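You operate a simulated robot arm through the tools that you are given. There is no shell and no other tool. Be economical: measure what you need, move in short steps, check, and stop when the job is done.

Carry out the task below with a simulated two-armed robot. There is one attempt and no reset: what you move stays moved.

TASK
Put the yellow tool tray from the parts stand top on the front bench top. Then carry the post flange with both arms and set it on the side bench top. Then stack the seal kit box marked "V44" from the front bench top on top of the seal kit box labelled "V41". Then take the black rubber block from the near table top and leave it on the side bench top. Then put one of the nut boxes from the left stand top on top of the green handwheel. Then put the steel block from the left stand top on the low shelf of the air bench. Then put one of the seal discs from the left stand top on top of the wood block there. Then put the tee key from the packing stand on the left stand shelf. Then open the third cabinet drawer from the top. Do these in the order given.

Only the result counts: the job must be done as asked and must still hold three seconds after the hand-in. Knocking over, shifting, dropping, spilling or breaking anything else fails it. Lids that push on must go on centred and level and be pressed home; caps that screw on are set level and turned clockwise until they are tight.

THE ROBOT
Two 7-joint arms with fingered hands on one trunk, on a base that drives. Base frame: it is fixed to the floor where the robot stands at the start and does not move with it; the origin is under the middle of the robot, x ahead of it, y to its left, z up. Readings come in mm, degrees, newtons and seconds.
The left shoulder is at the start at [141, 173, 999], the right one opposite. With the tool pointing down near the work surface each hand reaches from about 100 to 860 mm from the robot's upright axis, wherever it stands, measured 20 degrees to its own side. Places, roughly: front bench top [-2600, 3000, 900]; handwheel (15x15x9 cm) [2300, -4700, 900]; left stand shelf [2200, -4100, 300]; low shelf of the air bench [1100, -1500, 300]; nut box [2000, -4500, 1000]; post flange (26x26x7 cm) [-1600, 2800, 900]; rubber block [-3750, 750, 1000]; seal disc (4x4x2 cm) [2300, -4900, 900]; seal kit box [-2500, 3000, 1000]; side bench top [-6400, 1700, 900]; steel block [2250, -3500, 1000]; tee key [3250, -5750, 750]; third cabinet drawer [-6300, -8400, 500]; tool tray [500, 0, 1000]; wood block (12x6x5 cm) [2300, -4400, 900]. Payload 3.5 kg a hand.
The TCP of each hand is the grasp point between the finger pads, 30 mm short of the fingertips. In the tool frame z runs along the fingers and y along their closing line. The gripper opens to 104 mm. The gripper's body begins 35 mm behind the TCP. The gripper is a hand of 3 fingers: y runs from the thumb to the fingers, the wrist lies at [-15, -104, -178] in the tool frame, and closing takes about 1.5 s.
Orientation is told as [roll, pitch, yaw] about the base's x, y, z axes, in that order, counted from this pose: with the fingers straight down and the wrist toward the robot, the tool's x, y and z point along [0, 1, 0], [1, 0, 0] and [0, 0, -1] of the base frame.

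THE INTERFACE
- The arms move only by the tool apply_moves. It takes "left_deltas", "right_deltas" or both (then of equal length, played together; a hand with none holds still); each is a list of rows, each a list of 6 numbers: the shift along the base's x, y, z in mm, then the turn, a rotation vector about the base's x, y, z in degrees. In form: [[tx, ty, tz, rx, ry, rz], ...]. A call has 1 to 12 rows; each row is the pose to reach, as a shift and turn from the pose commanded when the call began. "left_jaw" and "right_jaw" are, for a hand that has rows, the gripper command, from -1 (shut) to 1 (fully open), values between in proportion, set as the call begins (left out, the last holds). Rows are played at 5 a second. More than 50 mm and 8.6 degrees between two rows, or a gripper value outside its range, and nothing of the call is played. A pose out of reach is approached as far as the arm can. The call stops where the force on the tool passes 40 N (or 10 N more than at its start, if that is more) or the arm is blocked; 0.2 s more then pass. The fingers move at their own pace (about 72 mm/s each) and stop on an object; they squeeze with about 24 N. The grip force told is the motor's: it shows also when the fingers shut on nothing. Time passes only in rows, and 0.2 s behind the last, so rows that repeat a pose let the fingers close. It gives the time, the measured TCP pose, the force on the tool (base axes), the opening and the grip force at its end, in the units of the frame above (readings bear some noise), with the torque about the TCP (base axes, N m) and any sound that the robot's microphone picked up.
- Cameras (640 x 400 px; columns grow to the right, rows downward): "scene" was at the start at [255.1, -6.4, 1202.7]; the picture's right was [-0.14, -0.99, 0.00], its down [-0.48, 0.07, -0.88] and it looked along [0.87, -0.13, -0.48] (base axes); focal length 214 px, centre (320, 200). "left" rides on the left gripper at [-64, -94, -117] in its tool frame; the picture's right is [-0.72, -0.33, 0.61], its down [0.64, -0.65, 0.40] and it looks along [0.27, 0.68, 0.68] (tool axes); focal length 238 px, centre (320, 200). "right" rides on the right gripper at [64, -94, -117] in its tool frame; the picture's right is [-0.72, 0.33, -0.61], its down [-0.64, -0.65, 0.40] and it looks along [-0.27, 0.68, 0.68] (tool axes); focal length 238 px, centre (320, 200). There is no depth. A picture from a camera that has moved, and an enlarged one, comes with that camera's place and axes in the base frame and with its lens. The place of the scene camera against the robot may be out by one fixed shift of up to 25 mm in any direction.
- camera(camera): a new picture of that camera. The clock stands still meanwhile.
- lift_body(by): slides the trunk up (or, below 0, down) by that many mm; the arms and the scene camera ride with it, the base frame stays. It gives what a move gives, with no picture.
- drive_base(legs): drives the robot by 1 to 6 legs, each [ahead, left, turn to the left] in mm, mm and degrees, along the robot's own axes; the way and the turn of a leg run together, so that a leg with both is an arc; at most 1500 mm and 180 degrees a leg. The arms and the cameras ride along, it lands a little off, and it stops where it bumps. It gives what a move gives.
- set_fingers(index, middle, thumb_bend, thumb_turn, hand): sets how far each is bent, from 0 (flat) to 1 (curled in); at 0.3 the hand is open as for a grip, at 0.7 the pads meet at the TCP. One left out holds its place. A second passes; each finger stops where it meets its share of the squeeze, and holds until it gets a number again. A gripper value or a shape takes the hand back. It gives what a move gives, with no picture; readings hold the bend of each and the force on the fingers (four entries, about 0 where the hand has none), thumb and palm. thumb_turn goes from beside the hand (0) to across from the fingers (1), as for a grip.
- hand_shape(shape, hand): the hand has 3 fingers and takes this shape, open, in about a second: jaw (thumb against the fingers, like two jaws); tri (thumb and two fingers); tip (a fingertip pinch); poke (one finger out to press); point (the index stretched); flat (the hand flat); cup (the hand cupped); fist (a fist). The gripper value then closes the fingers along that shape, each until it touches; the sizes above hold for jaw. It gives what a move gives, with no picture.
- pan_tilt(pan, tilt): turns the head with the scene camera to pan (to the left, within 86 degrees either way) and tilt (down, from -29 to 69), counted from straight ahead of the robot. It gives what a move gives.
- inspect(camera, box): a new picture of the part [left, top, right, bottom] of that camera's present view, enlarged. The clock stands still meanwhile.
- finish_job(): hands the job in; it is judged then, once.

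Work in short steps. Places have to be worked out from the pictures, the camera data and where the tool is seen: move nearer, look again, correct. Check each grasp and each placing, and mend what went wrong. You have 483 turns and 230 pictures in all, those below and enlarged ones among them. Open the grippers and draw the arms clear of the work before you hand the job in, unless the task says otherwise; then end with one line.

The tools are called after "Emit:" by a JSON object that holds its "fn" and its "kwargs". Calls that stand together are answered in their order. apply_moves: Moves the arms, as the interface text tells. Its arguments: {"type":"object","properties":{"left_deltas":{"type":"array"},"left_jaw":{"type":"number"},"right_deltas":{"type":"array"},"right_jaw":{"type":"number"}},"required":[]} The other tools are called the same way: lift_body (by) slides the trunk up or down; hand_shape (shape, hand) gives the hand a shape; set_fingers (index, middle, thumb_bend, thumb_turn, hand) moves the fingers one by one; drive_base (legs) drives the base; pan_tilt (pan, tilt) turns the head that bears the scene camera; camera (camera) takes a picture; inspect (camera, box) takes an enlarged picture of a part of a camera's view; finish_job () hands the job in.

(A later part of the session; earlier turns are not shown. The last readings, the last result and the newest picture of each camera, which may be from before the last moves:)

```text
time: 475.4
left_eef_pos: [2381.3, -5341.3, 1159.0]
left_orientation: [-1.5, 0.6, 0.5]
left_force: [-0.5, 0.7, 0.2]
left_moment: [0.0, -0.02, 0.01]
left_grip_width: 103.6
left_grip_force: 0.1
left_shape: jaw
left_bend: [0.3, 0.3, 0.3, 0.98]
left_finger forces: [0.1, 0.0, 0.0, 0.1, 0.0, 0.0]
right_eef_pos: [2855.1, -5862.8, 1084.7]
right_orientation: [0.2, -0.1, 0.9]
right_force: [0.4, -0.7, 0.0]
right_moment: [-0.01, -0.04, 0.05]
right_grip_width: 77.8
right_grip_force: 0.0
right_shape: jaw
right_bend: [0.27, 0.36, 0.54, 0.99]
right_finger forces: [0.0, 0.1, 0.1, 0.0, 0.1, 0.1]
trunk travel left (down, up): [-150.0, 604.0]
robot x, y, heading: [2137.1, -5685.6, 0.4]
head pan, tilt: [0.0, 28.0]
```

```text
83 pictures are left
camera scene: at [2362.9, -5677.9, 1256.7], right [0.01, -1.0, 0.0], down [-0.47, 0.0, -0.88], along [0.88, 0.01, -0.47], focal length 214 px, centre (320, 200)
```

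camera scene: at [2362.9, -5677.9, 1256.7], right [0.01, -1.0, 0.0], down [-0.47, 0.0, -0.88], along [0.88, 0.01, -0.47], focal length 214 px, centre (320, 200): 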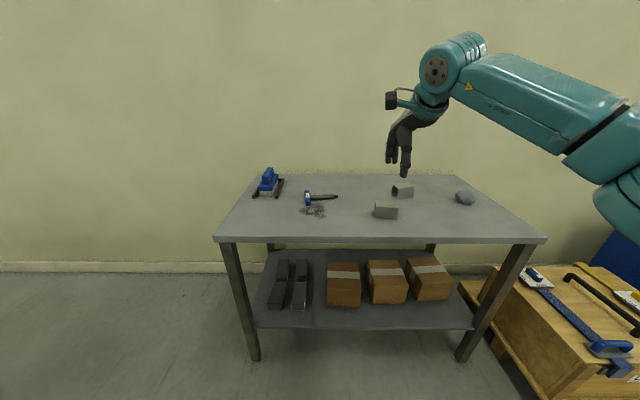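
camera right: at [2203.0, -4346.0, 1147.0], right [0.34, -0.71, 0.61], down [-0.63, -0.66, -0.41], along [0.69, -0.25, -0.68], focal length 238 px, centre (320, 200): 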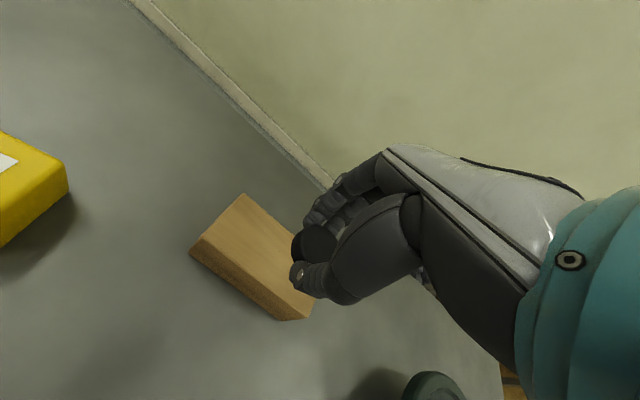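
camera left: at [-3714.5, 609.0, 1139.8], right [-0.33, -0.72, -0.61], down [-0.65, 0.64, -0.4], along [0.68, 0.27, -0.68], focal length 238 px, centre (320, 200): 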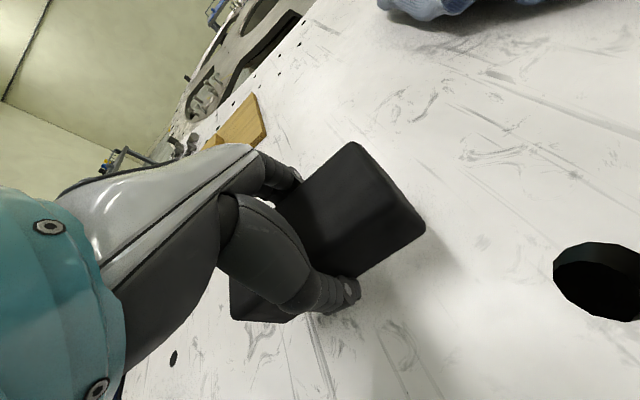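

Emit:
{"fn": "inspect", "kwargs": {"camera": "scene", "box": [230, 155, 490, 250]}}

Emit:
{"fn": "inspect", "kwargs": {"camera": "scene", "box": [500, 250, 640, 390]}}

```text
2.46 times, centred on (360, 202) of scene
camera zoom: at [2362.9, -5677.9, 1256.7], right [0.01, -1.0, 0.0], down [-0.47, 0.0, -0.88], along [0.88, 0.01, -0.47], focal length 528 px, centre (222, 194)
```

zoom: 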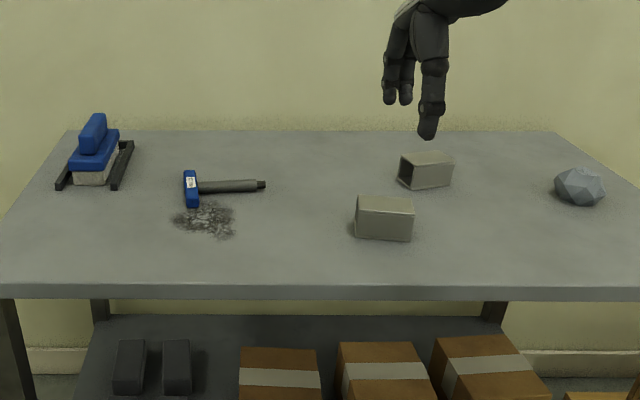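

```text
2.86 times, centred on (570, 320) of scene
camera zoom: at [2362.9, -5677.9, 1256.7], right [0.01, -1.0, 0.0], down [-0.47, 0.0, -0.88], along [0.88, 0.01, -0.47], focal length 613 px, centre (-394, -143)
```

zoom: 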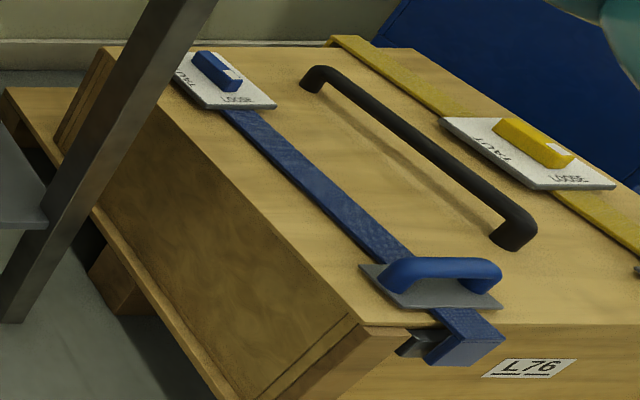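

The tee key (blue cross-bar, grey shaft) lies with its shaft pointing to −y, next to a pile of swarf that I must not touch. I retract the hand and drive closer.

Emit:
{"fn": "apply_moves", "kwargs": {"right_deltas": [[-45, 0, 0, 0, 0, 0], [-90, 0, 0, 0, 0, 0], [-135, 0, 0, 0, 0, 0], [-170, 0, 0, 0, 0, 0]]}}

Emit:
{"fn": "drive_base", "kwargs": {"legs": [[520, 135, 0]]}}

Emit:
{"fn": "pan_tilt", "kwargs": {"pan": -5, "tilt": 45}}

Emit:
{"fn": "camera", "kwargs": {"camera": "scene"}}

Emit:
{"fn": "camera", "kwargs": {"camera": "right"}}

```text
time: 476.4
left_eef_pos: [2381.0, -5341.4, 1159.5]
left_orientation: [-1.4, 0.7, 0.5]
left_force: [1.0, 0.3, 0.3]
left_moment: [-0.02, 0.0, -0.03]
left_grip_width: 104.0
left_grip_force: 0.0
left_shape: jaw
left_bend: [0.3, 0.3, 0.3, 0.98]
left_finger forces: [0.1, 0.0, 0.1, 0.0, 0.0, 0.0]
right_eef_pos: [2683.0, -5864.7, 1084.2]
right_orientation: [0.3, -0.3, 0.8]
right_force: [-0.5, 0.1, -0.3]
right_moment: [-0.01, 0.01, 0.01]
right_grip_width: 77.7
right_grip_force: 0.0
right_shape: jaw
right_bend: [0.27, 0.36, 0.54, 0.99]
right_finger forces: [0.0, 0.0, 0.1, 0.0, 0.0, 0.0]
trunk travel left (down, up): [-150.0, 604.0]
robot x, y, heading: [2136.5, -5685.7, 0.5]
head pan, tilt: [0.0, 28.0]
```

```text
time: 479.6
left_eef_pos: [2908.5, -5201.2, 1159.7]
left_orientation: [-1.5, 0.7, 0.4]
left_force: [0.7, -0.8, -0.1]
left_moment: [0.02, -0.01, 0.0]
left_grip_width: 103.6
left_grip_force: 0.1
left_shape: jaw
left_bend: [0.3, 0.3, 0.3, 0.98]
left_finger forces: [0.0, 0.0, 0.1, 0.0, 0.0, 0.1]
right_eef_pos: [3210.9, -5722.4, 1082.9]
right_orientation: [0.2, -0.1, 0.8]
right_force: [0.7, 0.5, -0.1]
right_moment: [0.0, -0.01, -0.01]
right_grip_width: 78.0
right_grip_force: 0.1
right_shape: jaw
right_bend: [0.27, 0.36, 0.54, 0.99]
right_finger forces: [0.1, 0.1, 0.0, 0.1, 0.1, 0.0]
trunk travel left (down, up): [-150.0, 604.0]
robot x, y, heading: [2661.1, -5544.2, 0.3]
head pan, tilt: [0.0, 28.0]
```

```text
time: 480.4
left_eef_pos: [2907.8, -5201.9, 1158.9]
left_orientation: [-1.5, 0.8, 0.3]
left_force: [-0.3, 0.4, -0.1]
left_moment: [-0.02, 0.0, 0.0]
left_grip_width: 103.5
left_grip_force: 0.1
left_shape: jaw
left_bend: [0.3, 0.3, 0.3, 0.98]
left_finger forces: [0.0, 0.1, 0.1, 0.1, 0.0, 0.1]
right_eef_pos: [3210.4, -5723.5, 1084.8]
right_orientation: [0.2, -0.1, 0.7]
right_force: [-0.7, 0.2, 0.4]
right_moment: [0.02, -0.01, -0.01]
right_grip_width: 77.6
right_grip_force: 0.1
right_shape: jaw
right_bend: [0.27, 0.36, 0.54, 0.99]
right_finger forces: [0.0, 0.0, 0.0, 0.1, 0.0, 0.0]
trunk travel left (down, up): [-150.0, 604.0]
robot x, y, heading: [2658.3, -5540.1, 0.4]
head pan, tilt: [-5.0, 45.0]
```

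```text
80 pictures are left
camera scene: at [2879.3, -5544.6, 1231.1], right [-0.08, -1.0, 0.0], down [-0.7, 0.06, -0.71], along [0.71, -0.06, -0.71], focal length 214 px, centre (320, 200)
```

scene: 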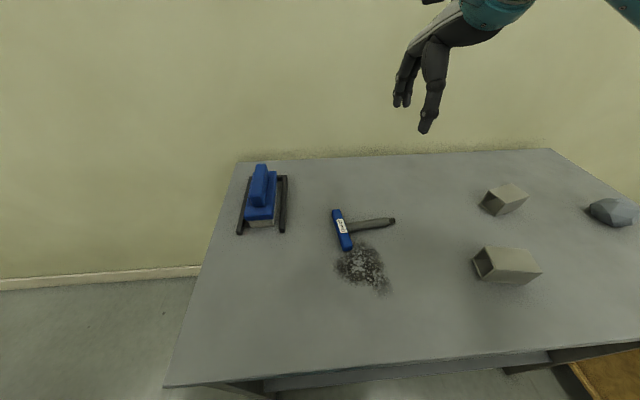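

```text
79 pictures are left
camera right: at [3114.8, -5661.8, 1201.4], right [0.33, -0.72, 0.61], down [-0.64, -0.65, -0.41], along [0.69, -0.26, -0.68], focal length 238 px, centre (320, 200)
```

right: 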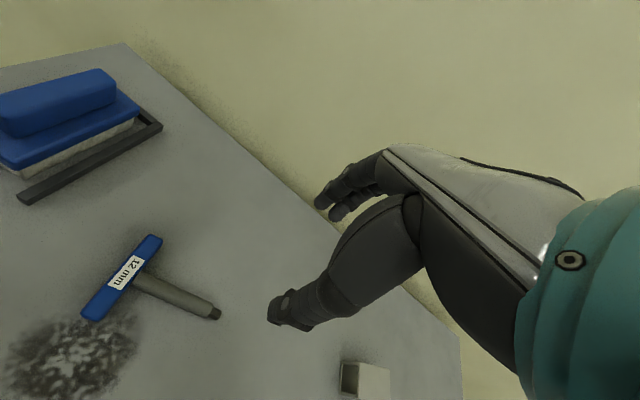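

The 12 mm tee key: handle centre [3183, -5622], shaft tip [3202, -5757], z ≈ 797; the swarf stays at x < 3143. I set a narrower opening and move above the shaft at [3192, -5690].

Emit:
{"fn": "apply_moves", "kwargs": {"right_deltas": [[-5, 9, -45, 0, 0, 2], [-10, 18, -90, 0, 0, 4], [-14, 26, -135, 0, 0, 6], [-18, 34, -180, 0, 0, 7.3], [-18, 34, -200, 0, 0, 7.3]], "right_jaw": 0.1}}

Emit:
{"fn": "camera", "kwargs": {"camera": "right"}}

Emit:
{"fn": "inspect", "kwargs": {"camera": "scene", "box": [300, 150, 440, 300]}}

```text
time: 481.6
left_eef_pos: [2908.3, -5200.6, 1160.4]
left_orientation: [-1.4, 0.7, 0.3]
left_force: [-0.4, 0.6, 0.2]
left_moment: [0.02, 0.0, -0.03]
left_grip_width: 103.9
left_grip_force: 0.0
left_shape: jaw
left_bend: [0.3, 0.3, 0.3, 0.98]
left_finger forces: [0.1, 0.1, 0.1, 0.1, 0.0, 0.0]
right_eef_pos: [3192.2, -5690.9, 885.7]
right_orientation: [0.2, -0.2, 8.1]
right_force: [0.6, 1.2, -0.5]
right_moment: [-0.01, 0.0, 0.01]
right_grip_width: 57.6
right_grip_force: 0.0
right_shape: jaw
right_bend: [0.74, 0.42, 0.67, 1.0]
right_finger forces: [0.1, 0.1, 0.0, 0.0, 0.1, 0.1]
trunk travel left (down, up): [-150.0, 604.0]
robot x, y, heading: [2664.5, -5544.6, 0.5]
head pan, tilt: [-5.0, 45.0]
```

```text
78 pictures are left
camera right: at [3089.7, -5642.7, 1002.4], right [0.42, -0.67, 0.61], down [-0.56, -0.72, -0.41], along [0.72, -0.17, -0.68], focal length 238 px, centre (320, 200)
```

right: 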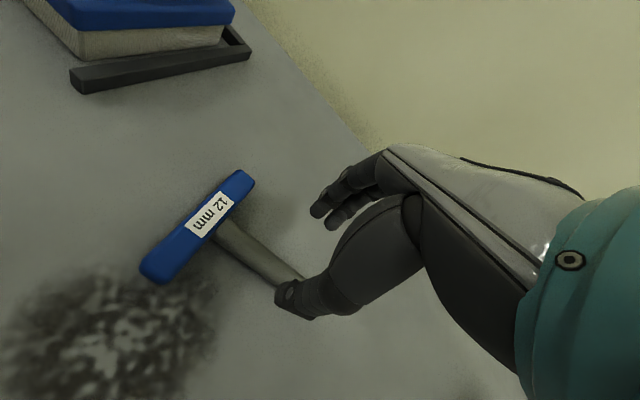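

```text
2.67 times, centred on (370, 225) of scene
camera zoom: at [2879.3, -5544.7, 1231.0], right [-0.08, -1.0, 0.0], down [-0.7, 0.06, -0.71], along [0.7, -0.06, -0.71], focal length 572 px, centre (187, 133)
```

zoom: 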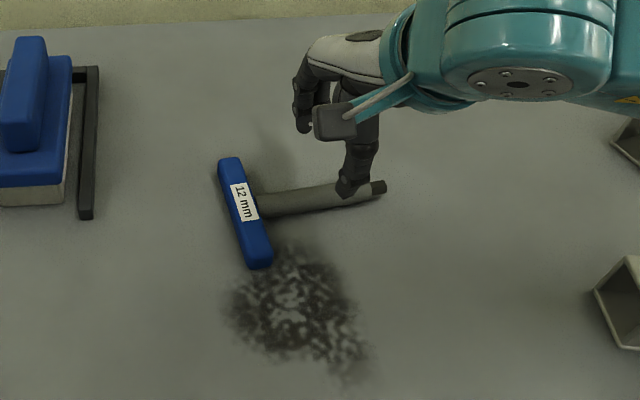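

The thumb comes down at x ≈ 3150, clear of the swarf. I lower to z ~818 around the shaft.

Emit:
{"fn": "apply_moves", "kwargs": {"right_deltas": [[0, 0, -30, 0, 0, 0], [0, 0, -50, 0, 0, 0], [0, 0, -60, 0, 0, 0], [0, 0, -66, 0, 0, 0]]}}

Emit:
{"fn": "camera", "kwargs": {"camera": "right"}}

Emit:
{"fn": "inspect", "kwargs": {"camera": "scene", "box": [300, 150, 440, 300]}}

```text
time: 482.6
left_eef_pos: [2908.0, -5201.5, 1160.4]
left_orientation: [-1.4, 0.6, 0.3]
left_force: [0.2, 0.1, -0.8]
left_moment: [0.0, 0.01, -0.05]
left_grip_width: 103.8
left_grip_force: 0.1
left_shape: jaw
left_bend: [0.3, 0.3, 0.3, 0.98]
left_finger forces: [0.0, 0.1, 0.0, 0.0, 0.0, 0.0]
right_eef_pos: [3196.1, -5688.5, 830.5]
right_orientation: [0.7, -1.7, 8.1]
right_force: [-0.9, -1.0, 21.1]
right_moment: [-0.08, 0.98, 0.06]
right_grip_width: 59.5
right_grip_force: 0.1
right_shape: jaw
right_bend: [0.74, 0.43, 0.66, 1.0]
right_finger forces: [0.1, 0.0, 0.1, 0.1, 21.0, 0.0]
trunk travel left (down, up): [-150.0, 604.0]
robot x, y, heading: [2658.4, -5544.6, 0.2]
head pan, tilt: [-5.0, 45.0]
stopped in row 4 (right hand): the force on the tool passed its limit at 46 N (the readings are from after the stop); the commanded pose is now the measured one
```

```text
76 pictures are left
camera right: at [3091.6, -5640.5, 945.6], right [0.41, -0.68, 0.62], down [-0.54, -0.72, -0.43], along [0.73, -0.16, -0.66], focal length 238 px, centre (320, 200)
```

right: 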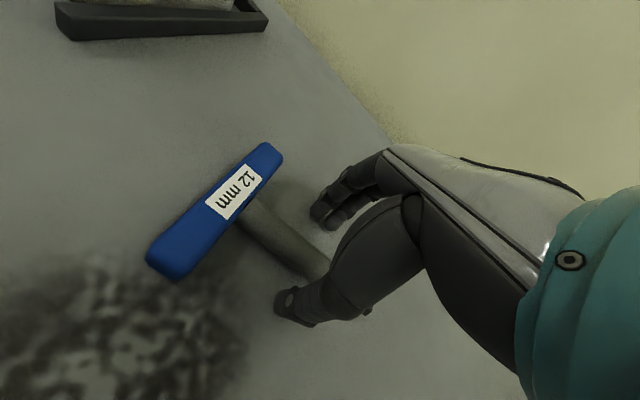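

```text
2.67 times, centred on (370, 225) of scene
camera zoom: at [2878.7, -5544.7, 1231.2], right [-0.08, -1.0, 0.0], down [-0.7, 0.06, -0.71], along [0.71, -0.06, -0.71], focal length 572 px, centre (187, 133)
```

zoom: 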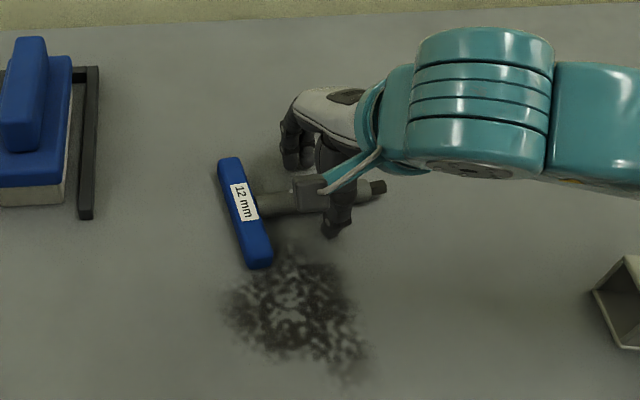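

The thumb touches the stand top (z ≈ 800), positioned right. I relieve 4 mm and close.

Emit:
{"fn": "apply_moves", "kwargs": {"right_deltas": [[-2, 0, 4, -0.5, 1.7, 0]]}}

Emit:
{"fn": "apply_moves", "kwargs": {"right_deltas": [[0, 0, 0, 0, 0, 0], [0, 0, 0, 0, 0, 0], [0, 0, 1, 0, 0, 0], [0, 0, 1, 0, 0, 0], [0, 0, 2, 0, 0, 0], [0, 0, 2, 0, 0, 0], [0, 0, 2, 0, 0, 0]], "right_jaw": -1}}

Emit:
{"fn": "camera", "kwargs": {"camera": "right"}}

```text
time: 483.0
left_eef_pos: [2909.1, -5200.0, 1159.6]
left_orientation: [-1.4, 0.7, 0.3]
left_force: [-0.5, -0.2, 0.1]
left_moment: [-0.05, 0.01, 0.01]
left_grip_width: 103.8
left_grip_force: 0.1
left_shape: jaw
left_bend: [0.3, 0.3, 0.3, 0.98]
left_finger forces: [0.1, 0.0, 0.0, 0.0, 0.0, 0.0]
right_eef_pos: [3193.0, -5689.0, 831.2]
right_orientation: [0.2, 0.5, 8.2]
right_force: [1.5, 0.6, 5.9]
right_moment: [0.04, -0.27, 0.02]
right_grip_width: 58.4
right_grip_force: 0.3
right_shape: jaw
right_bend: [0.74, 0.41, 0.67, 1.0]
right_finger forces: [2.3, 3.8, 0.1, 0.0, 0.0, 0.0]
trunk travel left (down, up): [-150.0, 604.0]
robot x, y, heading: [2661.4, -5545.3, 0.8]
head pan, tilt: [-5.0, 45.0]
```

```text
time: 484.6
left_eef_pos: [2907.2, -5201.2, 1160.2]
left_orientation: [-1.4, 0.6, 0.4]
left_force: [0.1, 1.0, 0.3]
left_moment: [0.0, 0.01, 0.02]
left_grip_width: 103.9
left_grip_force: 0.1
left_shape: jaw
left_bend: [0.3, 0.3, 0.3, 0.98]
left_finger forces: [0.1, 0.1, 0.0, 0.0, 0.0, 0.0]
right_eef_pos: [3192.6, -5689.5, 832.4]
right_orientation: [0.1, 0.6, 8.0]
right_force: [0.1, 0.4, -0.1]
right_moment: [-0.01, 0.07, 0.0]
right_grip_width: 24.1
right_grip_force: 24.0
right_shape: jaw
right_bend: [0.75, 0.5, 0.77, 1.0]
right_finger forces: [12.3, 6.6, 0.1, 0.1, 19.2, 0.0]
trunk travel left (down, up): [-150.0, 604.0]
robot x, y, heading: [2660.3, -5549.6, 0.3]
head pan, tilt: [-5.0, 45.0]
```

```text
74 pictures are left
camera right: at [3092.8, -5639.6, 950.8], right [0.43, -0.67, 0.61], down [-0.56, -0.73, -0.4], along [0.71, -0.17, -0.69], focal length 238 px, centre (320, 200)
```

right: 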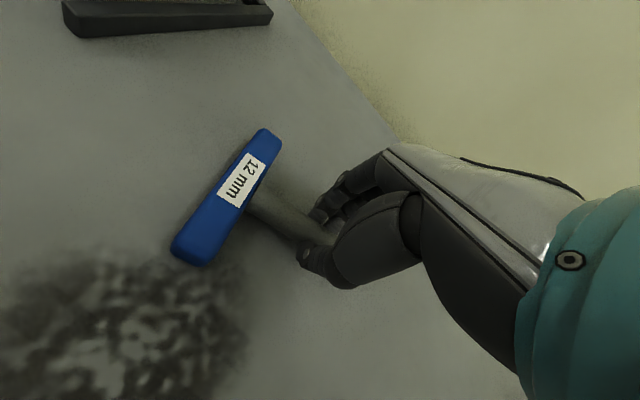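

Gripped around the shaft. I lift straight up and check.

Emit:
{"fn": "apply_moves", "kwargs": {"right_deltas": [[0, 0, 10, 0, 0, 0], [0, 0, 30, 0, 0, 0], [0, 0, 65, 0, 0, 0], [0, 0, 105, 0, 0, 0], [0, 0, 145, 0, 0, 0]]}}

Emit:
{"fn": "camera", "kwargs": {"camera": "right"}}

Emit:
{"fn": "inspect", "kwargs": {"camera": "scene", "box": [260, 100, 460, 300]}}

```text
time: 485.8
left_eef_pos: [2907.7, -5201.3, 1159.6]
left_orientation: [-1.5, 0.8, 0.3]
left_force: [-0.3, 0.1, 0.5]
left_moment: [0.02, -0.01, 0.0]
left_grip_width: 103.9
left_grip_force: 0.1
left_shape: jaw
left_bend: [0.3, 0.3, 0.3, 0.98]
left_finger forces: [0.1, 0.0, 0.0, 0.1, 0.1, 0.0]
right_eef_pos: [3191.8, -5687.8, 978.9]
right_orientation: [0.3, 0.6, 8.1]
right_force: [-0.1, -0.6, -2.3]
right_moment: [-0.1, 0.01, -0.01]
right_grip_width: 23.8
right_grip_force: 23.8
right_shape: jaw
right_bend: [0.75, 0.5, 0.76, 1.0]
right_finger forces: [12.3, 6.3, 0.0, 0.1, 18.4, 0.0]
trunk travel left (down, up): [-150.0, 604.0]
robot x, y, heading: [2661.9, -5546.3, 0.5]
head pan, tilt: [-5.0, 45.0]
```

```text
73 pictures are left
camera right: at [3091.5, -5638.8, 1096.7], right [0.43, -0.67, 0.61], down [-0.56, -0.73, -0.4], along [0.71, -0.17, -0.69], focal length 238 px, centre (320, 200)
```

right: 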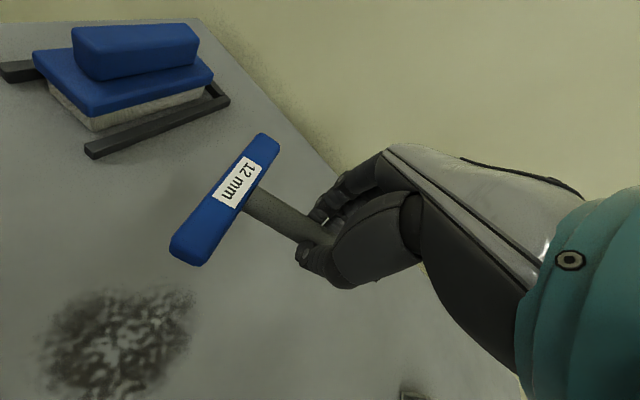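

```text
2.00 times, centred on (360, 200) of scene
camera zoom: at [2879.1, -5544.5, 1231.0], right [-0.08, -1.0, 0.0], down [-0.7, 0.06, -0.71], along [0.7, -0.06, -0.71], focal length 429 px, centre (240, 200)
```

zoom: 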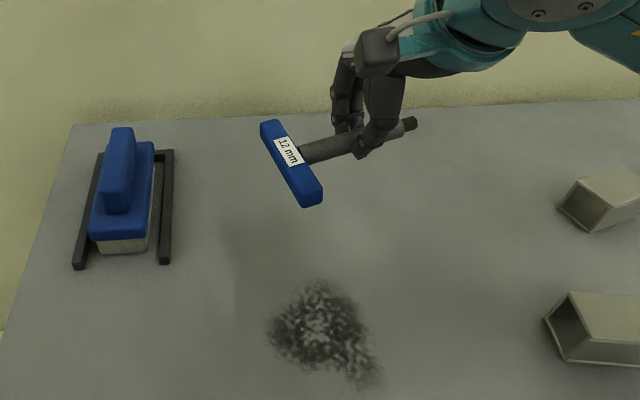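

The key is held level. I'll place it on the left stand shelf from the stand's right end, where the shelf is free (x 1850–2200, y −4870…−4700). I back away and turn to face +y.

Emit:
{"fn": "drive_base", "kwargs": {"legs": [[-840, -150, 0], [0, 0, 90]]}}

Emit:
{"fn": "lift_body", "kwargs": {"by": -145}}

Emit:
{"fn": "pan_tilt", "kwargs": {"pan": 0, "tilt": 28}}

Emit:
{"fn": "camera", "kwargs": {"camera": "scene"}}

```text
time: 494.2
left_eef_pos: [1464.6, -5468.9, 1159.3]
left_orientation: [-1.5, 0.7, 92.0]
left_force: [-0.1, -0.6, -0.1]
left_moment: [0.01, -0.01, -0.02]
left_grip_width: 103.7
left_grip_force: 0.0
left_shape: jaw
left_bend: [0.3, 0.3, 0.3, 0.98]
left_finger forces: [0.0, 0.1, 0.0, 0.1, 0.1, 0.0]
right_eef_pos: [1943.2, -5171.8, 977.5]
right_orientation: [0.2, 0.6, 99.7]
right_force: [0.4, 0.1, -1.5]
right_moment: [0.0, -0.09, 0.01]
right_grip_width: 23.7
right_grip_force: 23.8
right_shape: jaw
right_bend: [0.75, 0.5, 0.76, 1.0]
right_finger forces: [12.1, 6.1, 0.0, 0.0, 17.9, 0.1]
trunk travel left (down, up): [-150.0, 604.0]
robot x, y, heading: [1815.1, -5708.1, 91.9]
head pan, tilt: [-5.0, 45.0]
```

```text
time: 495.9
left_eef_pos: [1465.0, -5469.7, 1015.0]
left_orientation: [-1.5, 0.6, 91.9]
left_force: [0.0, -0.2, 0.2]
left_moment: [0.0, 0.01, 0.0]
left_grip_width: 104.0
left_grip_force: 0.2
left_shape: jaw
left_bend: [0.3, 0.3, 0.3, 0.98]
left_finger forces: [0.1, 0.0, 0.1, 0.1, 0.1, 0.1]
right_eef_pos: [1943.7, -5173.7, 833.6]
right_orientation: [0.1, 0.5, 99.6]
right_force: [-1.7, 0.0, -1.2]
right_moment: [0.0, -0.08, -0.01]
right_grip_width: 23.8
right_grip_force: 23.7
right_shape: jaw
right_bend: [0.75, 0.5, 0.76, 1.0]
right_finger forces: [12.1, 6.2, 0.0, 0.0, 17.9, 0.0]
trunk travel left (down, up): [-5.0, 749.0]
robot x, y, heading: [1816.5, -5706.8, 91.9]
head pan, tilt: [-5.0, 45.0]
```

```text
time: 496.7
left_eef_pos: [1464.4, -5470.1, 1012.9]
left_orientation: [-1.4, 0.7, 91.9]
left_force: [0.1, -1.0, 0.3]
left_moment: [0.01, 0.0, 0.0]
left_grip_width: 104.1
left_grip_force: 0.0
left_shape: jaw
left_bend: [0.3, 0.3, 0.3, 0.98]
left_finger forces: [0.1, 0.0, 0.1, 0.0, 0.0, 0.1]
right_eef_pos: [1943.9, -5172.8, 832.2]
right_orientation: [0.3, 0.5, 99.5]
right_force: [0.2, -0.9, -1.4]
right_moment: [0.01, -0.08, 0.03]
right_grip_width: 23.7
right_grip_force: 23.7
right_shape: jaw
right_bend: [0.75, 0.5, 0.76, 1.0]
right_finger forces: [12.2, 6.2, 0.1, 0.0, 18.0, 0.0]
trunk travel left (down, up): [-5.0, 749.0]
robot x, y, heading: [1814.7, -5705.6, 91.9]
head pan, tilt: [0.0, 28.0]
```

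```text
71 pictures are left
camera scene: at [1802.1, -5383.5, 1101.8], right [1.0, 0.03, 0.0], down [0.02, -0.47, -0.88], along [-0.03, 0.88, -0.47], focal length 214 px, centre (320, 200)
```

scene: 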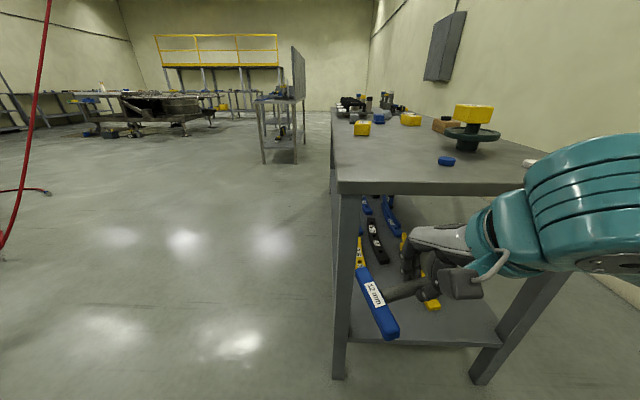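

The shelf's free zone at this end is x 1880–2230, y −4930…−4700. I lower the hand while still outside, then extend.

Emit:
{"fn": "apply_moves", "kwargs": {"right_deltas": [[0, 0, -45, 0, 0, 0], [0, 0, -90, 0, 0, 0], [0, 0, -135, 0, 0, 0], [0, 0, -180, 0, 0, 0], [0, 0, -225, 0, 0, 0], [0, 5, -265, 0, 0, 0], [0, 25, -295, 0, 0, 0], [0, 50, -325, 0, 0, 0], [0, 75, -355, 0, 0, 0], [0, 95, -385, 0, 0, 0], [0, 110, -405, 0, 0, 0]]}}

Emit:
{"fn": "drive_base", "kwargs": {"legs": [[0, 0, -1.9]]}}

Emit:
{"fn": "camera", "kwargs": {"camera": "scene"}}

```text
time: 499.1
left_eef_pos: [1463.6, -5470.1, 1014.5]
left_orientation: [-1.3, 0.6, 91.9]
left_force: [0.0, -1.1, -0.9]
left_moment: [-0.01, 0.01, 0.0]
left_grip_width: 104.2
left_grip_force: 0.0
left_shape: jaw
left_bend: [0.3, 0.3, 0.3, 0.98]
left_finger forces: [0.0, 0.0, 0.1, 0.0, 0.0, 0.0]
right_eef_pos: [1943.0, -5062.5, 428.8]
right_orientation: [0.2, 0.7, 99.6]
right_force: [-0.4, 0.3, -2.1]
right_moment: [-0.01, -0.05, 0.02]
right_grip_width: 23.6
right_grip_force: 24.6
right_shape: jaw
right_bend: [0.75, 0.5, 0.76, 1.0]
right_finger forces: [12.1, 6.0, 0.0, 0.0, 18.0, 0.0]
trunk travel left (down, up): [-5.0, 749.0]
robot x, y, heading: [1816.6, -5704.3, 92.3]
head pan, tilt: [0.0, 28.0]
```

```text
time: 499.9
left_eef_pos: [1471.8, -5458.6, 1015.1]
left_orientation: [-1.4, 0.7, 90.0]
left_force: [0.9, 0.0, -0.8]
left_moment: [0.0, -0.01, -0.02]
left_grip_width: 104.0
left_grip_force: 0.1
left_shape: jaw
left_bend: [0.3, 0.3, 0.3, 0.98]
left_finger forces: [0.0, 0.0, 0.0, 0.0, 0.0, 0.0]
right_eef_pos: [1964.2, -5067.9, 428.8]
right_orientation: [0.2, 0.7, 97.7]
right_force: [0.4, 1.5, -2.1]
right_moment: [0.04, -0.07, 0.0]
right_grip_width: 23.4
right_grip_force: 23.5
right_shape: jaw
right_bend: [0.75, 0.5, 0.76, 1.0]
right_finger forces: [12.1, 5.9, 0.0, 0.0, 17.9, 0.1]
trunk travel left (down, up): [-5.0, 749.0]
robot x, y, heading: [1813.5, -5704.2, 90.0]
head pan, tilt: [0.0, 28.0]
```

```text
70 pictures are left
camera scene: at [1812.7, -5383.3, 1101.9], right [1.0, 0.0, 0.0], down [0.0, -0.47, -0.88], along [0.0, 0.88, -0.47], focal length 214 px, centre (320, 200)
```

scene: 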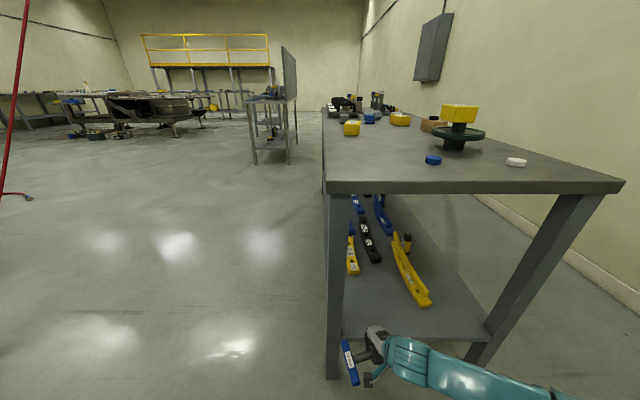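

The handle would pass too near the front leg, so I shift 95 mm right, then drive 170 mm in.

Emit:
{"fn": "drive_base", "kwargs": {"legs": [[0, -95, 0], [170, 0, 0]]}}

Emit:
{"fn": "apply_moves", "kwargs": {"right_deltas": [[0, 15, -20, 0, 0, 0], [0, 30, -40, 0, 0, 0], [0, 40, -60, 0, 0, 0], [0, 48, -80, 0, 0, 0]]}}

Emit:
{"fn": "camera", "kwargs": {"camera": "scene"}}

Emit:
{"fn": "camera", "kwargs": {"camera": "right"}}

```text
time: 502.1
left_eef_pos: [1566.5, -5285.7, 1014.8]
left_orientation: [-1.4, 0.7, 90.1]
left_force: [-0.6, -0.1, 0.1]
left_moment: [0.03, -0.01, 0.01]
left_grip_width: 103.8
left_grip_force: 0.0
left_shape: jaw
left_bend: [0.3, 0.3, 0.3, 0.98]
left_finger forces: [0.1, 0.0, 0.0, 0.0, 0.0, 0.0]
right_eef_pos: [2057.6, -4895.9, 428.1]
right_orientation: [0.2, 0.6, 97.7]
right_force: [-0.5, 0.1, -1.6]
right_moment: [-0.04, -0.07, 0.02]
right_grip_width: 24.0
right_grip_force: 23.8
right_shape: jaw
right_bend: [0.75, 0.5, 0.76, 1.0]
right_finger forces: [12.1, 5.6, 0.0, 0.0, 17.9, 0.1]
trunk travel left (down, up): [-5.0, 749.0]
robot x, y, heading: [1908.9, -5536.7, 89.9]
head pan, tilt: [0.0, 28.0]
```

```text
time: 503.1
left_eef_pos: [1567.1, -5285.0, 1013.2]
left_orientation: [-1.3, 0.6, 90.3]
left_force: [0.0, -0.4, -0.1]
left_moment: [0.01, 0.0, -0.01]
left_grip_width: 103.6
left_grip_force: 0.0
left_shape: jaw
left_bend: [0.3, 0.3, 0.3, 0.98]
left_finger forces: [0.0, 0.1, 0.1, 0.0, 0.0, 0.0]
right_eef_pos: [2059.5, -4846.4, 349.4]
right_orientation: [0.2, 0.6, 97.8]
right_force: [0.0, -0.6, -1.5]
right_moment: [0.0, -0.05, 0.01]
right_grip_width: 23.4
right_grip_force: 24.1
right_shape: jaw
right_bend: [0.75, 0.5, 0.76, 1.0]
right_finger forces: [12.1, 5.6, 0.1, 0.1, 18.0, 0.0]
trunk travel left (down, up): [-5.0, 749.0]
robot x, y, heading: [1906.9, -5534.7, 90.0]
head pan, tilt: [0.0, 28.0]
```

```text
69 pictures are left
camera scene: at [1907.7, -5210.1, 1101.9], right [1.0, 0.0, 0.0], down [0.0, -0.47, -0.88], along [0.0, 0.88, -0.47], focal length 214 px, centre (320, 200)
```

scene: 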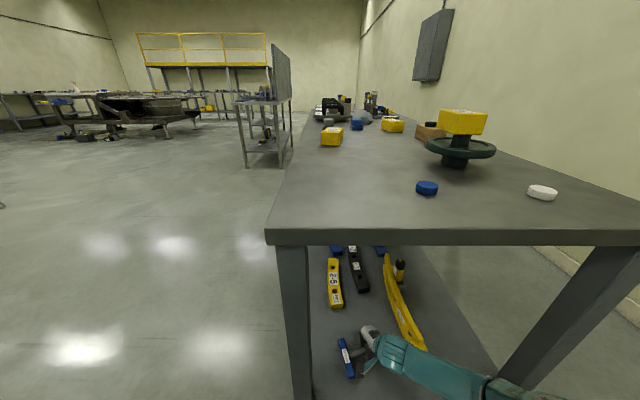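

```text
68 pictures are left
camera right: at [2008.6, -4946.6, 467.4], right [0.67, 0.43, 0.61], down [0.72, -0.56, -0.4], along [0.17, 0.71, -0.69], focal length 238 px, centre (320, 200)
```

right: 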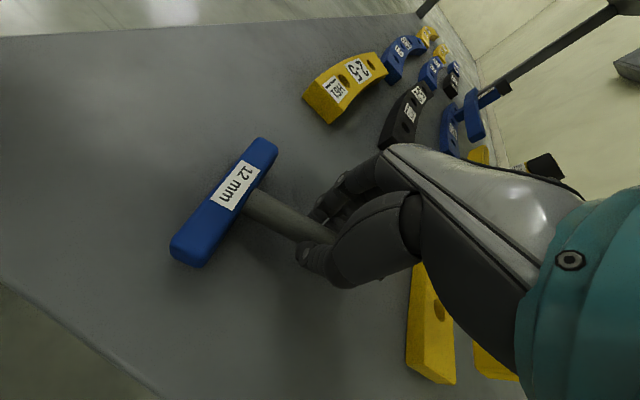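

All clear: free shelf below the key. I lower further.

Emit:
{"fn": "apply_moves", "kwargs": {"right_deltas": [[0, 2, -12, 0, 0, 0], [0, 4, -22, 0, 0, 0], [0, 6, -30, 0, 0, 0], [0, 8, -38, 0, 0, 0]]}}

```text
time: 503.9
left_eef_pos: [1568.0, -5288.3, 1015.0]
left_orientation: [-1.6, 0.6, 90.0]
left_force: [0.7, 0.6, -0.5]
left_moment: [0.03, 0.0, -0.03]
left_grip_width: 103.6
left_grip_force: 0.1
left_shape: jaw
left_bend: [0.3, 0.3, 0.3, 0.98]
left_finger forces: [0.1, 0.0, 0.0, 0.1, 0.0, 0.1]
right_eef_pos: [2057.2, -4834.5, 329.4]
right_orientation: [0.7, -0.3, 97.9]
right_force: [0.8, -3.6, 22.6]
right_moment: [0.12, 0.12, 0.01]
right_grip_width: 24.3
right_grip_force: 24.0
right_shape: jaw
right_bend: [0.75, 0.51, 0.77, 1.0]
right_finger forces: [22.4, 12.9, 0.0, 0.1, 26.3, 0.0]
trunk travel left (down, up): [-5.0, 749.0]
robot x, y, heading: [1913.7, -5532.9, 89.7]
head pan, tilt: [0.0, 28.0]
stopped in row 3 (right hand): the force on the tool passed its limit at 47 N (the readings are from after the stop); the commanded pose is now the measured one
```

Contact with the shelf at z ≈ 300. I ease up slightly and open.

Emit:
{"fn": "apply_moves", "kwargs": {"right_deltas": [[0, 0, 3, 0, 0, 0], [0, 0, 3, 0, 0, 0]]}}

Emit:
{"fn": "apply_moves", "kwargs": {"right_deltas": [[0, 0, 1, 0, 0, 0], [0, 0, 1, 0, 0, 0], [0, 0, 1, 0, 0, 0], [0, 0, 1, 0, 0, 0], [0, 0, 1, 0, 0, 0], [0, 0, 3, 0, 0, 0]], "right_jaw": 0.6}}

Emit:
{"fn": "camera", "kwargs": {"camera": "right"}}

```text
time: 504.5
left_eef_pos: [1568.3, -5287.0, 1014.6]
left_orientation: [-1.4, 0.6, 90.1]
left_force: [0.4, -0.3, 0.1]
left_moment: [0.0, 0.01, -0.01]
left_grip_width: 104.0
left_grip_force: 0.0
left_shape: jaw
left_bend: [0.3, 0.3, 0.3, 0.98]
left_finger forces: [0.0, 0.1, 0.1, 0.0, 0.0, 0.0]
right_eef_pos: [2056.6, -4836.1, 330.3]
right_orientation: [0.5, -0.1, 97.9]
right_force: [-3.6, 2.3, 20.0]
right_moment: [0.42, 0.22, 0.1]
right_grip_width: 24.8
right_grip_force: 24.0
right_shape: jaw
right_bend: [0.75, 0.5, 0.77, 1.0]
right_finger forces: [24.3, 13.7, 0.0, 0.0, 18.9, 0.0]
trunk travel left (down, up): [-5.0, 749.0]
robot x, y, heading: [1912.6, -5535.2, 90.2]
head pan, tilt: [0.0, 28.0]
```

```text
time: 505.9
left_eef_pos: [1567.0, -5287.1, 1014.0]
left_orientation: [-1.6, 0.7, 90.0]
left_force: [0.2, 0.7, 0.6]
left_moment: [0.02, 0.01, 0.04]
left_grip_width: 103.8
left_grip_force: 0.1
left_shape: jaw
left_bend: [0.3, 0.3, 0.3, 0.98]
left_finger forces: [0.0, 0.0, 0.0, 0.0, 0.0, 0.1]
right_eef_pos: [2057.7, -4837.3, 330.6]
right_orientation: [0.4, 0.2, 97.7]
right_force: [2.5, 0.1, 10.4]
right_moment: [0.59, -0.1, -0.09]
right_grip_width: 83.3
right_grip_force: 0.0
right_shape: jaw
right_bend: [0.27, 0.31, 0.5, 0.99]
right_finger forces: [0.0, 10.5, 0.0, 0.0, 0.1, 0.1]
trunk travel left (down, up): [-5.0, 749.0]
robot x, y, heading: [1911.0, -5533.9, 90.2]
head pan, tilt: [0.0, 28.0]
```

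```text
67 pictures are left
camera right: at [2008.6, -4939.7, 447.5], right [0.67, 0.42, 0.61], down [0.72, -0.56, -0.41], along [0.17, 0.71, -0.68], focal length 238 px, centre (320, 200)
```

right: 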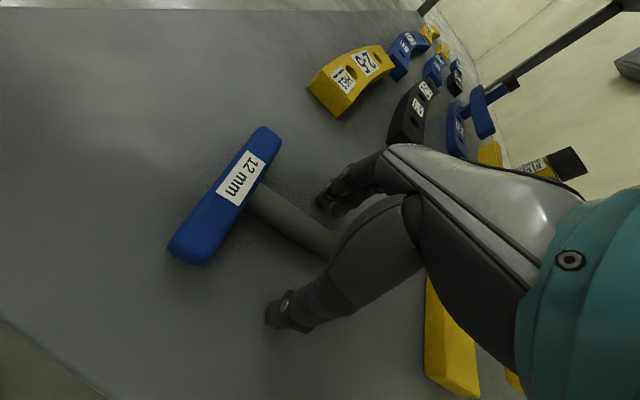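

The tee key lies on the shelf. I rise and drive back out.

Emit:
{"fn": "apply_moves", "kwargs": {"right_deltas": [[0, 0, 20, 0, 0, 0], [0, 0, 50, 0, 0, 0], [0, 0, 90, 0, 0, 0]]}}

Emit:
{"fn": "drive_base", "kwargs": {"legs": [[-500, 0, 0]]}}

Emit:
{"fn": "camera", "kwargs": {"camera": "scene"}}

```text
time: 506.7
left_eef_pos: [1567.5, -5286.7, 1014.1]
left_orientation: [-1.7, 0.8, 90.1]
left_force: [-0.2, 0.3, 0.6]
left_moment: [-0.03, 0.0, -0.01]
left_grip_width: 103.7
left_grip_force: 0.2
left_shape: jaw
left_bend: [0.3, 0.3, 0.3, 0.98]
left_finger forces: [0.0, 0.0, 0.0, 0.1, 0.0, 0.0]
right_eef_pos: [2058.8, -4836.2, 420.4]
right_orientation: [0.6, 0.2, 97.8]
right_force: [-0.1, -0.6, -0.2]
right_moment: [-0.02, -0.02, -0.01]
right_grip_width: 83.0
right_grip_force: 0.0
right_shape: jaw
right_bend: [0.27, 0.34, 0.5, 0.99]
right_finger forces: [0.0, 0.0, 0.0, 0.0, 0.0, 0.0]
trunk travel left (down, up): [-5.0, 749.0]
robot x, y, heading: [1909.1, -5534.9, 90.0]
head pan, tilt: [0.0, 28.0]
```

```text
time: 509.6
left_eef_pos: [1568.7, -5787.6, 1015.0]
left_orientation: [-1.5, 0.7, 90.1]
left_force: [0.3, 0.7, -0.1]
left_moment: [0.04, 0.0, 0.01]
left_grip_width: 103.8
left_grip_force: 0.1
left_shape: jaw
left_bend: [0.3, 0.3, 0.3, 0.98]
left_finger forces: [0.1, 0.0, 0.1, 0.0, 0.0, 0.0]
right_eef_pos: [2059.5, -5335.4, 420.0]
right_orientation: [0.5, 0.2, 97.8]
right_force: [0.4, 0.4, 0.7]
right_moment: [0.0, 0.01, 0.0]
right_grip_width: 82.9
right_grip_force: 0.0
right_shape: jaw
right_bend: [0.27, 0.34, 0.5, 0.99]
right_finger forces: [0.0, 0.1, 0.0, 0.0, 0.0, 0.1]
trunk travel left (down, up): [-5.0, 749.0]
robot x, y, heading: [1912.9, -6032.3, 90.2]
head pan, tilt: [0.0, 28.0]
```

```text
66 pictures are left
camera scene: at [1909.2, -5711.6, 1102.0], right [1.0, 0.0, 0.0], down [0.0, -0.47, -0.88], along [0.0, 0.88, -0.47], focal length 214 px, centre (320, 200)
```

scene: 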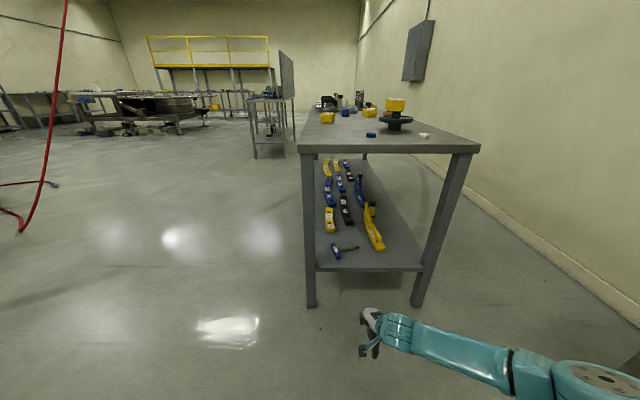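

The tee key is on the shelf. Last: the cabinet drawer at [-6300, -8400]. I raise arm and trunk and turn to look across the hall.

Emit:
{"fn": "lift_body", "kwargs": {"by": 250}}

Emit:
{"fn": "apply_moves", "kwargs": {"right_deltas": [[0, -15, 45, 0, 0, -1], [0, -30, 90, 0, 0, -2], [0, -45, 135, 0, 0, -3], [0, -60, 180, 0, 0, -4], [0, -75, 225, 0, 0, -5], [0, -90, 270, 0, 0, -6], [0, -105, 315, 0, 0, -7], [0, -120, 360, 0, 0, -8], [0, -135, 400, 0, 0, -8]], "right_jaw": 1}}

Emit:
{"fn": "drive_base", "kwargs": {"legs": [[0, 0, 100]]}}

Emit:
{"fn": "pan_tilt", "kwargs": {"pan": 0, "tilt": 10}}

Emit:
{"fn": "camera", "kwargs": {"camera": "scene"}}

```text
time: 512.2
left_eef_pos: [1569.3, -5786.0, 1264.6]
left_orientation: [-1.3, 0.8, 90.1]
left_force: [0.1, 0.1, 0.1]
left_moment: [-0.02, 0.0, 0.0]
left_grip_width: 103.6
left_grip_force: 0.0
left_shape: jaw
left_bend: [0.3, 0.3, 0.3, 0.98]
left_finger forces: [0.0, 0.0, 0.0, 0.0, 0.0, 0.0]
right_eef_pos: [2057.8, -5326.0, 727.3]
right_orientation: [-0.2, -5.1, 97.9]
right_force: [1.3, 0.5, -0.8]
right_moment: [0.0, 0.02, 0.03]
right_grip_width: 82.7
right_grip_force: 0.0
right_shape: jaw
right_bend: [0.27, 0.34, 0.5, 0.99]
right_finger forces: [0.0, 0.0, 0.0, 0.0, 0.0, 0.0]
trunk travel left (down, up): [-255.0, 499.0]
robot x, y, heading: [1912.7, -6036.5, 90.2]
head pan, tilt: [0.0, 28.0]
```

```text
time: 514.2
left_eef_pos: [1568.3, -5787.5, 1264.5]
left_orientation: [-1.5, 0.7, 90.1]
left_force: [-0.6, -0.4, 0.3]
left_moment: [0.03, -0.02, 0.0]
left_grip_width: 103.8
left_grip_force: 0.1
left_shape: jaw
left_bend: [0.3, 0.3, 0.3, 0.98]
left_finger forces: [0.0, 0.0, 0.1, 0.1, 0.0, 0.0]
right_eef_pos: [2055.4, -5461.3, 1126.9]
right_orientation: [-0.2, -4.9, 89.9]
right_force: [0.3, 0.2, 0.4]
right_moment: [0.01, 0.0, 0.01]
right_grip_width: 103.7
right_grip_force: 0.0
right_shape: jaw
right_bend: [0.3, 0.3, 0.3, 0.98]
right_finger forces: [0.1, 0.1, 0.0, 0.0, 0.1, 0.0]
trunk travel left (down, up): [-255.0, 499.0]
robot x, y, heading: [1912.4, -6035.5, 90.0]
head pan, tilt: [0.0, 28.0]
```

```text
time: 518.8
left_eef_pos: [1720.9, -6413.1, 1264.0]
left_orientation: [-1.4, 0.7, -170.8]
left_force: [0.2, -0.2, 0.4]
left_moment: [0.01, 0.04, 0.0]
left_grip_width: 103.6
left_grip_force: 0.0
left_shape: jaw
left_bend: [0.3, 0.3, 0.3, 0.98]
left_finger forces: [0.1, 0.1, 0.0, 0.0, 0.1, 0.0]
right_eef_pos: [1320.2, -5986.1, 1126.7]
right_orientation: [-0.2, -5.1, -171.0]
right_force: [-1.2, 0.4, 0.6]
right_moment: [0.03, 0.0, 0.01]
right_grip_width: 103.8
right_grip_force: 0.0
right_shape: jaw
right_bend: [0.3, 0.3, 0.3, 0.98]
right_finger forces: [0.0, 0.0, 0.0, 0.0, 0.1, 0.0]
trunk travel left (down, up): [-255.0, 499.0]
robot x, y, heading: [1911.9, -6035.3, -170.9]
head pan, tilt: [0.0, 28.0]
```

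```text
time: 519.6
left_eef_pos: [1722.3, -6414.0, 1263.7]
left_orientation: [-1.4, 0.8, -170.8]
left_force: [-0.8, -0.2, -0.3]
left_moment: [0.02, 0.0, 0.01]
left_grip_width: 103.8
left_grip_force: 0.1
left_shape: jaw
left_bend: [0.3, 0.3, 0.3, 0.98]
left_finger forces: [0.1, 0.1, 0.1, 0.0, 0.1, 0.1]
right_eef_pos: [1323.1, -5985.7, 1127.8]
right_orientation: [0.0, -5.1, -170.9]
right_force: [0.1, 0.9, -0.5]
right_moment: [0.02, -0.01, -0.02]
right_grip_width: 103.7
right_grip_force: 0.1
right_shape: jaw
right_bend: [0.3, 0.3, 0.3, 0.98]
right_finger forces: [0.0, 0.0, 0.0, 0.1, 0.0, 0.0]
trunk travel left (down, up): [-255.0, 499.0]
robot x, y, heading: [1913.9, -6036.9, -170.7]
head pan, tilt: [0.0, 10.0]
```

```text
65 pictures are left
camera scene: at [1732.3, -6057.5, 1394.7], right [-0.16, 0.99, 0.0], down [0.17, 0.03, -0.98], along [-0.97, -0.16, -0.17], focal length 214 px, centre (320, 200)
```

scene: 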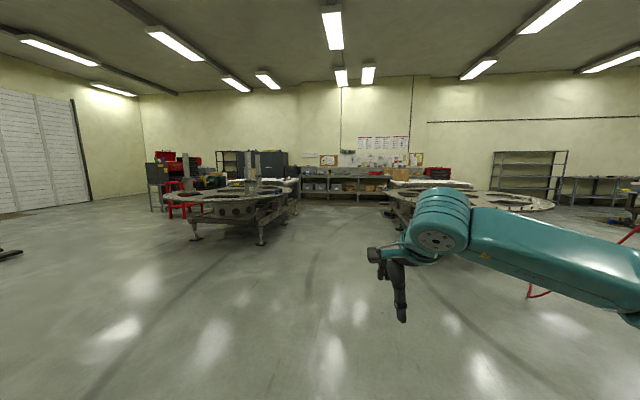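

Emit:
{"fn": "inspect", "kwargs": {"camera": "scene", "box": [140, 130, 440, 260]}}

```text
2.13 times, centred on (290, 195) of scene
camera zoom: at [1732.3, -6057.5, 1394.7], right [-0.16, 0.99, 0.0], down [0.17, 0.03, -0.98], along [-0.97, -0.16, -0.17], focal length 458 px, centre (384, 211)
```

zoom: 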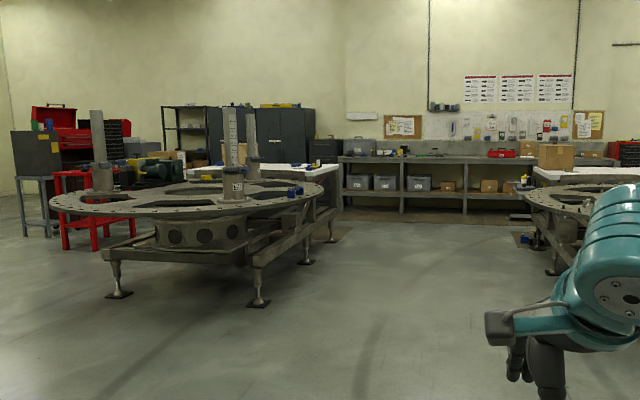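

The aisle between the two ring tables (y −7450…−5300) is clear and leads to the far wall. I drive along y ≈ −6400.

Emit:
{"fn": "drive_base", "kwargs": {"legs": [[0, 0, -9.3], [1400, 350, 0], [1400, 0, 0], [1400, 0, 0]]}}

Emit:
{"fn": "camera", "kwargs": {"camera": "scene"}}

```text
time: 540.7
left_eef_pos: [-2547.5, -6834.9, 1265.4]
left_orientation: [-1.5, 0.7, -178.6]
left_force: [-0.1, -0.6, -0.4]
left_moment: [-0.01, -0.01, -0.01]
left_grip_width: 104.0
left_grip_force: 0.0
left_shape: jaw
left_bend: [0.3, 0.3, 0.3, 0.98]
left_finger forces: [0.0, 0.0, 0.0, 0.0, 0.0, 0.0]
right_eef_pos: [-2885.3, -6356.8, 1126.3]
right_orientation: [-0.1, -5.0, -178.9]
right_force: [-0.1, -0.4, 0.4]
right_moment: [0.02, 0.02, -0.01]
right_grip_width: 103.7
right_grip_force: 0.1
right_shape: jaw
right_bend: [0.3, 0.3, 0.3, 0.98]
right_finger forces: [0.0, 0.0, 0.0, 0.0, 0.1, 0.1]
trunk travel left (down, up): [-255.0, 499.0]
robot x, y, heading: [-2304.9, -6487.0, -178.5]
head pan, tilt: [0.0, 10.0]
```

```text
63 pictures are left
camera scene: at [-2489.8, -6484.3, 1394.8], right [-0.03, 1.0, 0.0], down [0.17, 0.0, -0.98], along [-0.98, -0.02, -0.17], focal length 214 px, centre (320, 200)
```

scene: 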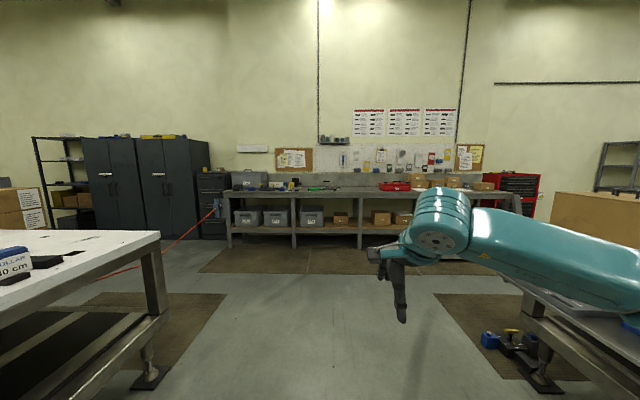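

Emit:
{"fn": "inspect", "kwargs": {"camera": "scene", "box": [60, 150, 260, 300]}}

```text
2.67 times, centred on (160, 225) of scene
camera zoom: at [-2489.8, -6484.3, 1394.8], right [-0.03, 1.0, 0.0], down [0.17, 0.0, -0.98], along [-0.98, -0.02, -0.17], focal length 572 px, centre (747, 133)
```

zoom: 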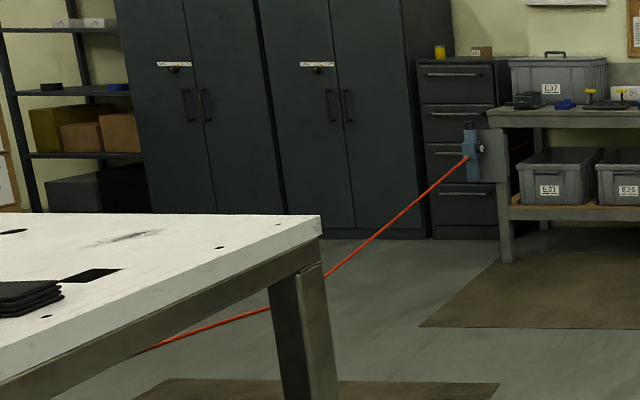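

The cabinet is the four-drawer unit left of the far bench; a red hose hangs from a regulator near it and crosses in front. I drive along the aisle to look closer.

Emit:
{"fn": "drive_base", "kwargs": {"legs": [[1450, 0, -1.5], [1200, 0, 0], [0, 1200, 0]]}}

Emit:
{"fn": "pan_tilt", "kwargs": {"pan": 25, "tilt": 30}}

Emit:
{"fn": "camera", "kwargs": {"camera": "scene"}}

```text
time: 559.1
left_eef_pos: [-5166.4, -8022.5, 1264.0]
left_orientation: [-1.3, 0.8, -179.4]
left_force: [-1.1, -0.7, 0.3]
left_moment: [-0.02, -0.03, 0.01]
left_grip_width: 103.8
left_grip_force: 0.1
left_shape: jaw
left_bend: [0.3, 0.3, 0.3, 0.98]
left_finger forces: [0.1, 0.0, 0.0, 0.0, 0.0, 0.0]
right_eef_pos: [-5496.4, -7539.6, 1127.0]
right_orientation: [-0.1, -5.1, -179.6]
right_force: [0.2, -0.2, 0.1]
right_moment: [0.02, -0.02, -0.01]
right_grip_width: 103.8
right_grip_force: 0.0
right_shape: jaw
right_bend: [0.3, 0.3, 0.3, 0.98]
right_finger forces: [0.0, 0.0, 0.1, 0.0, 0.0, 0.0]
trunk travel left (down, up): [-255.0, 499.0]
robot x, y, heading: [-4923.6, -7676.6, -179.2]
head pan, tilt: [0.0, 10.0]
```

```text
time: 560.0
left_eef_pos: [-5164.1, -8023.2, 1264.5]
left_orientation: [-1.4, 0.7, -179.4]
left_force: [-0.8, 0.0, 0.0]
left_moment: [-0.01, 0.0, -0.03]
left_grip_width: 103.9
left_grip_force: 0.1
left_shape: jaw
left_bend: [0.3, 0.3, 0.3, 0.98]
left_finger forces: [0.0, 0.0, 0.0, 0.1, 0.1, 0.0]
right_eef_pos: [-5497.1, -7539.0, 1127.3]
right_orientation: [-0.2, -5.1, -179.6]
right_force: [-0.7, 0.4, 0.8]
right_moment: [-0.03, 0.0, -0.01]
right_grip_width: 103.8
right_grip_force: 0.0
right_shape: jaw
right_bend: [0.3, 0.3, 0.3, 0.98]
right_finger forces: [0.1, 0.0, 0.0, 0.0, 0.0, 0.0]
trunk travel left (down, up): [-255.0, 499.0]
robot x, y, heading: [-4922.0, -7680.7, -179.6]
head pan, tilt: [25.0, 30.0]
```

```text
61 pictures are left
camera scene: at [-5090.9, -7710.8, 1362.5], right [-0.43, 0.9, 0.0], down [0.45, 0.22, -0.87], along [-0.78, -0.37, -0.5], focal length 214 px, centre (320, 200)
```

scene: 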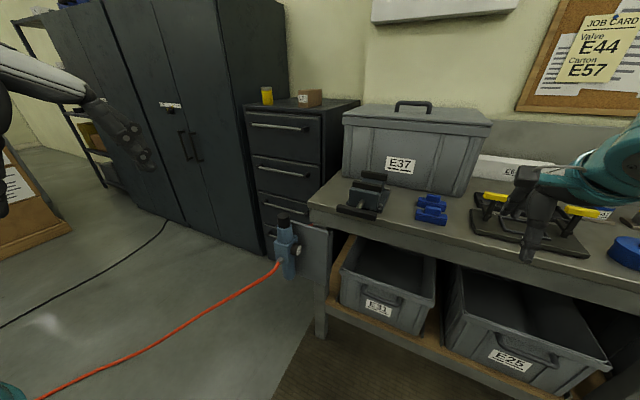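

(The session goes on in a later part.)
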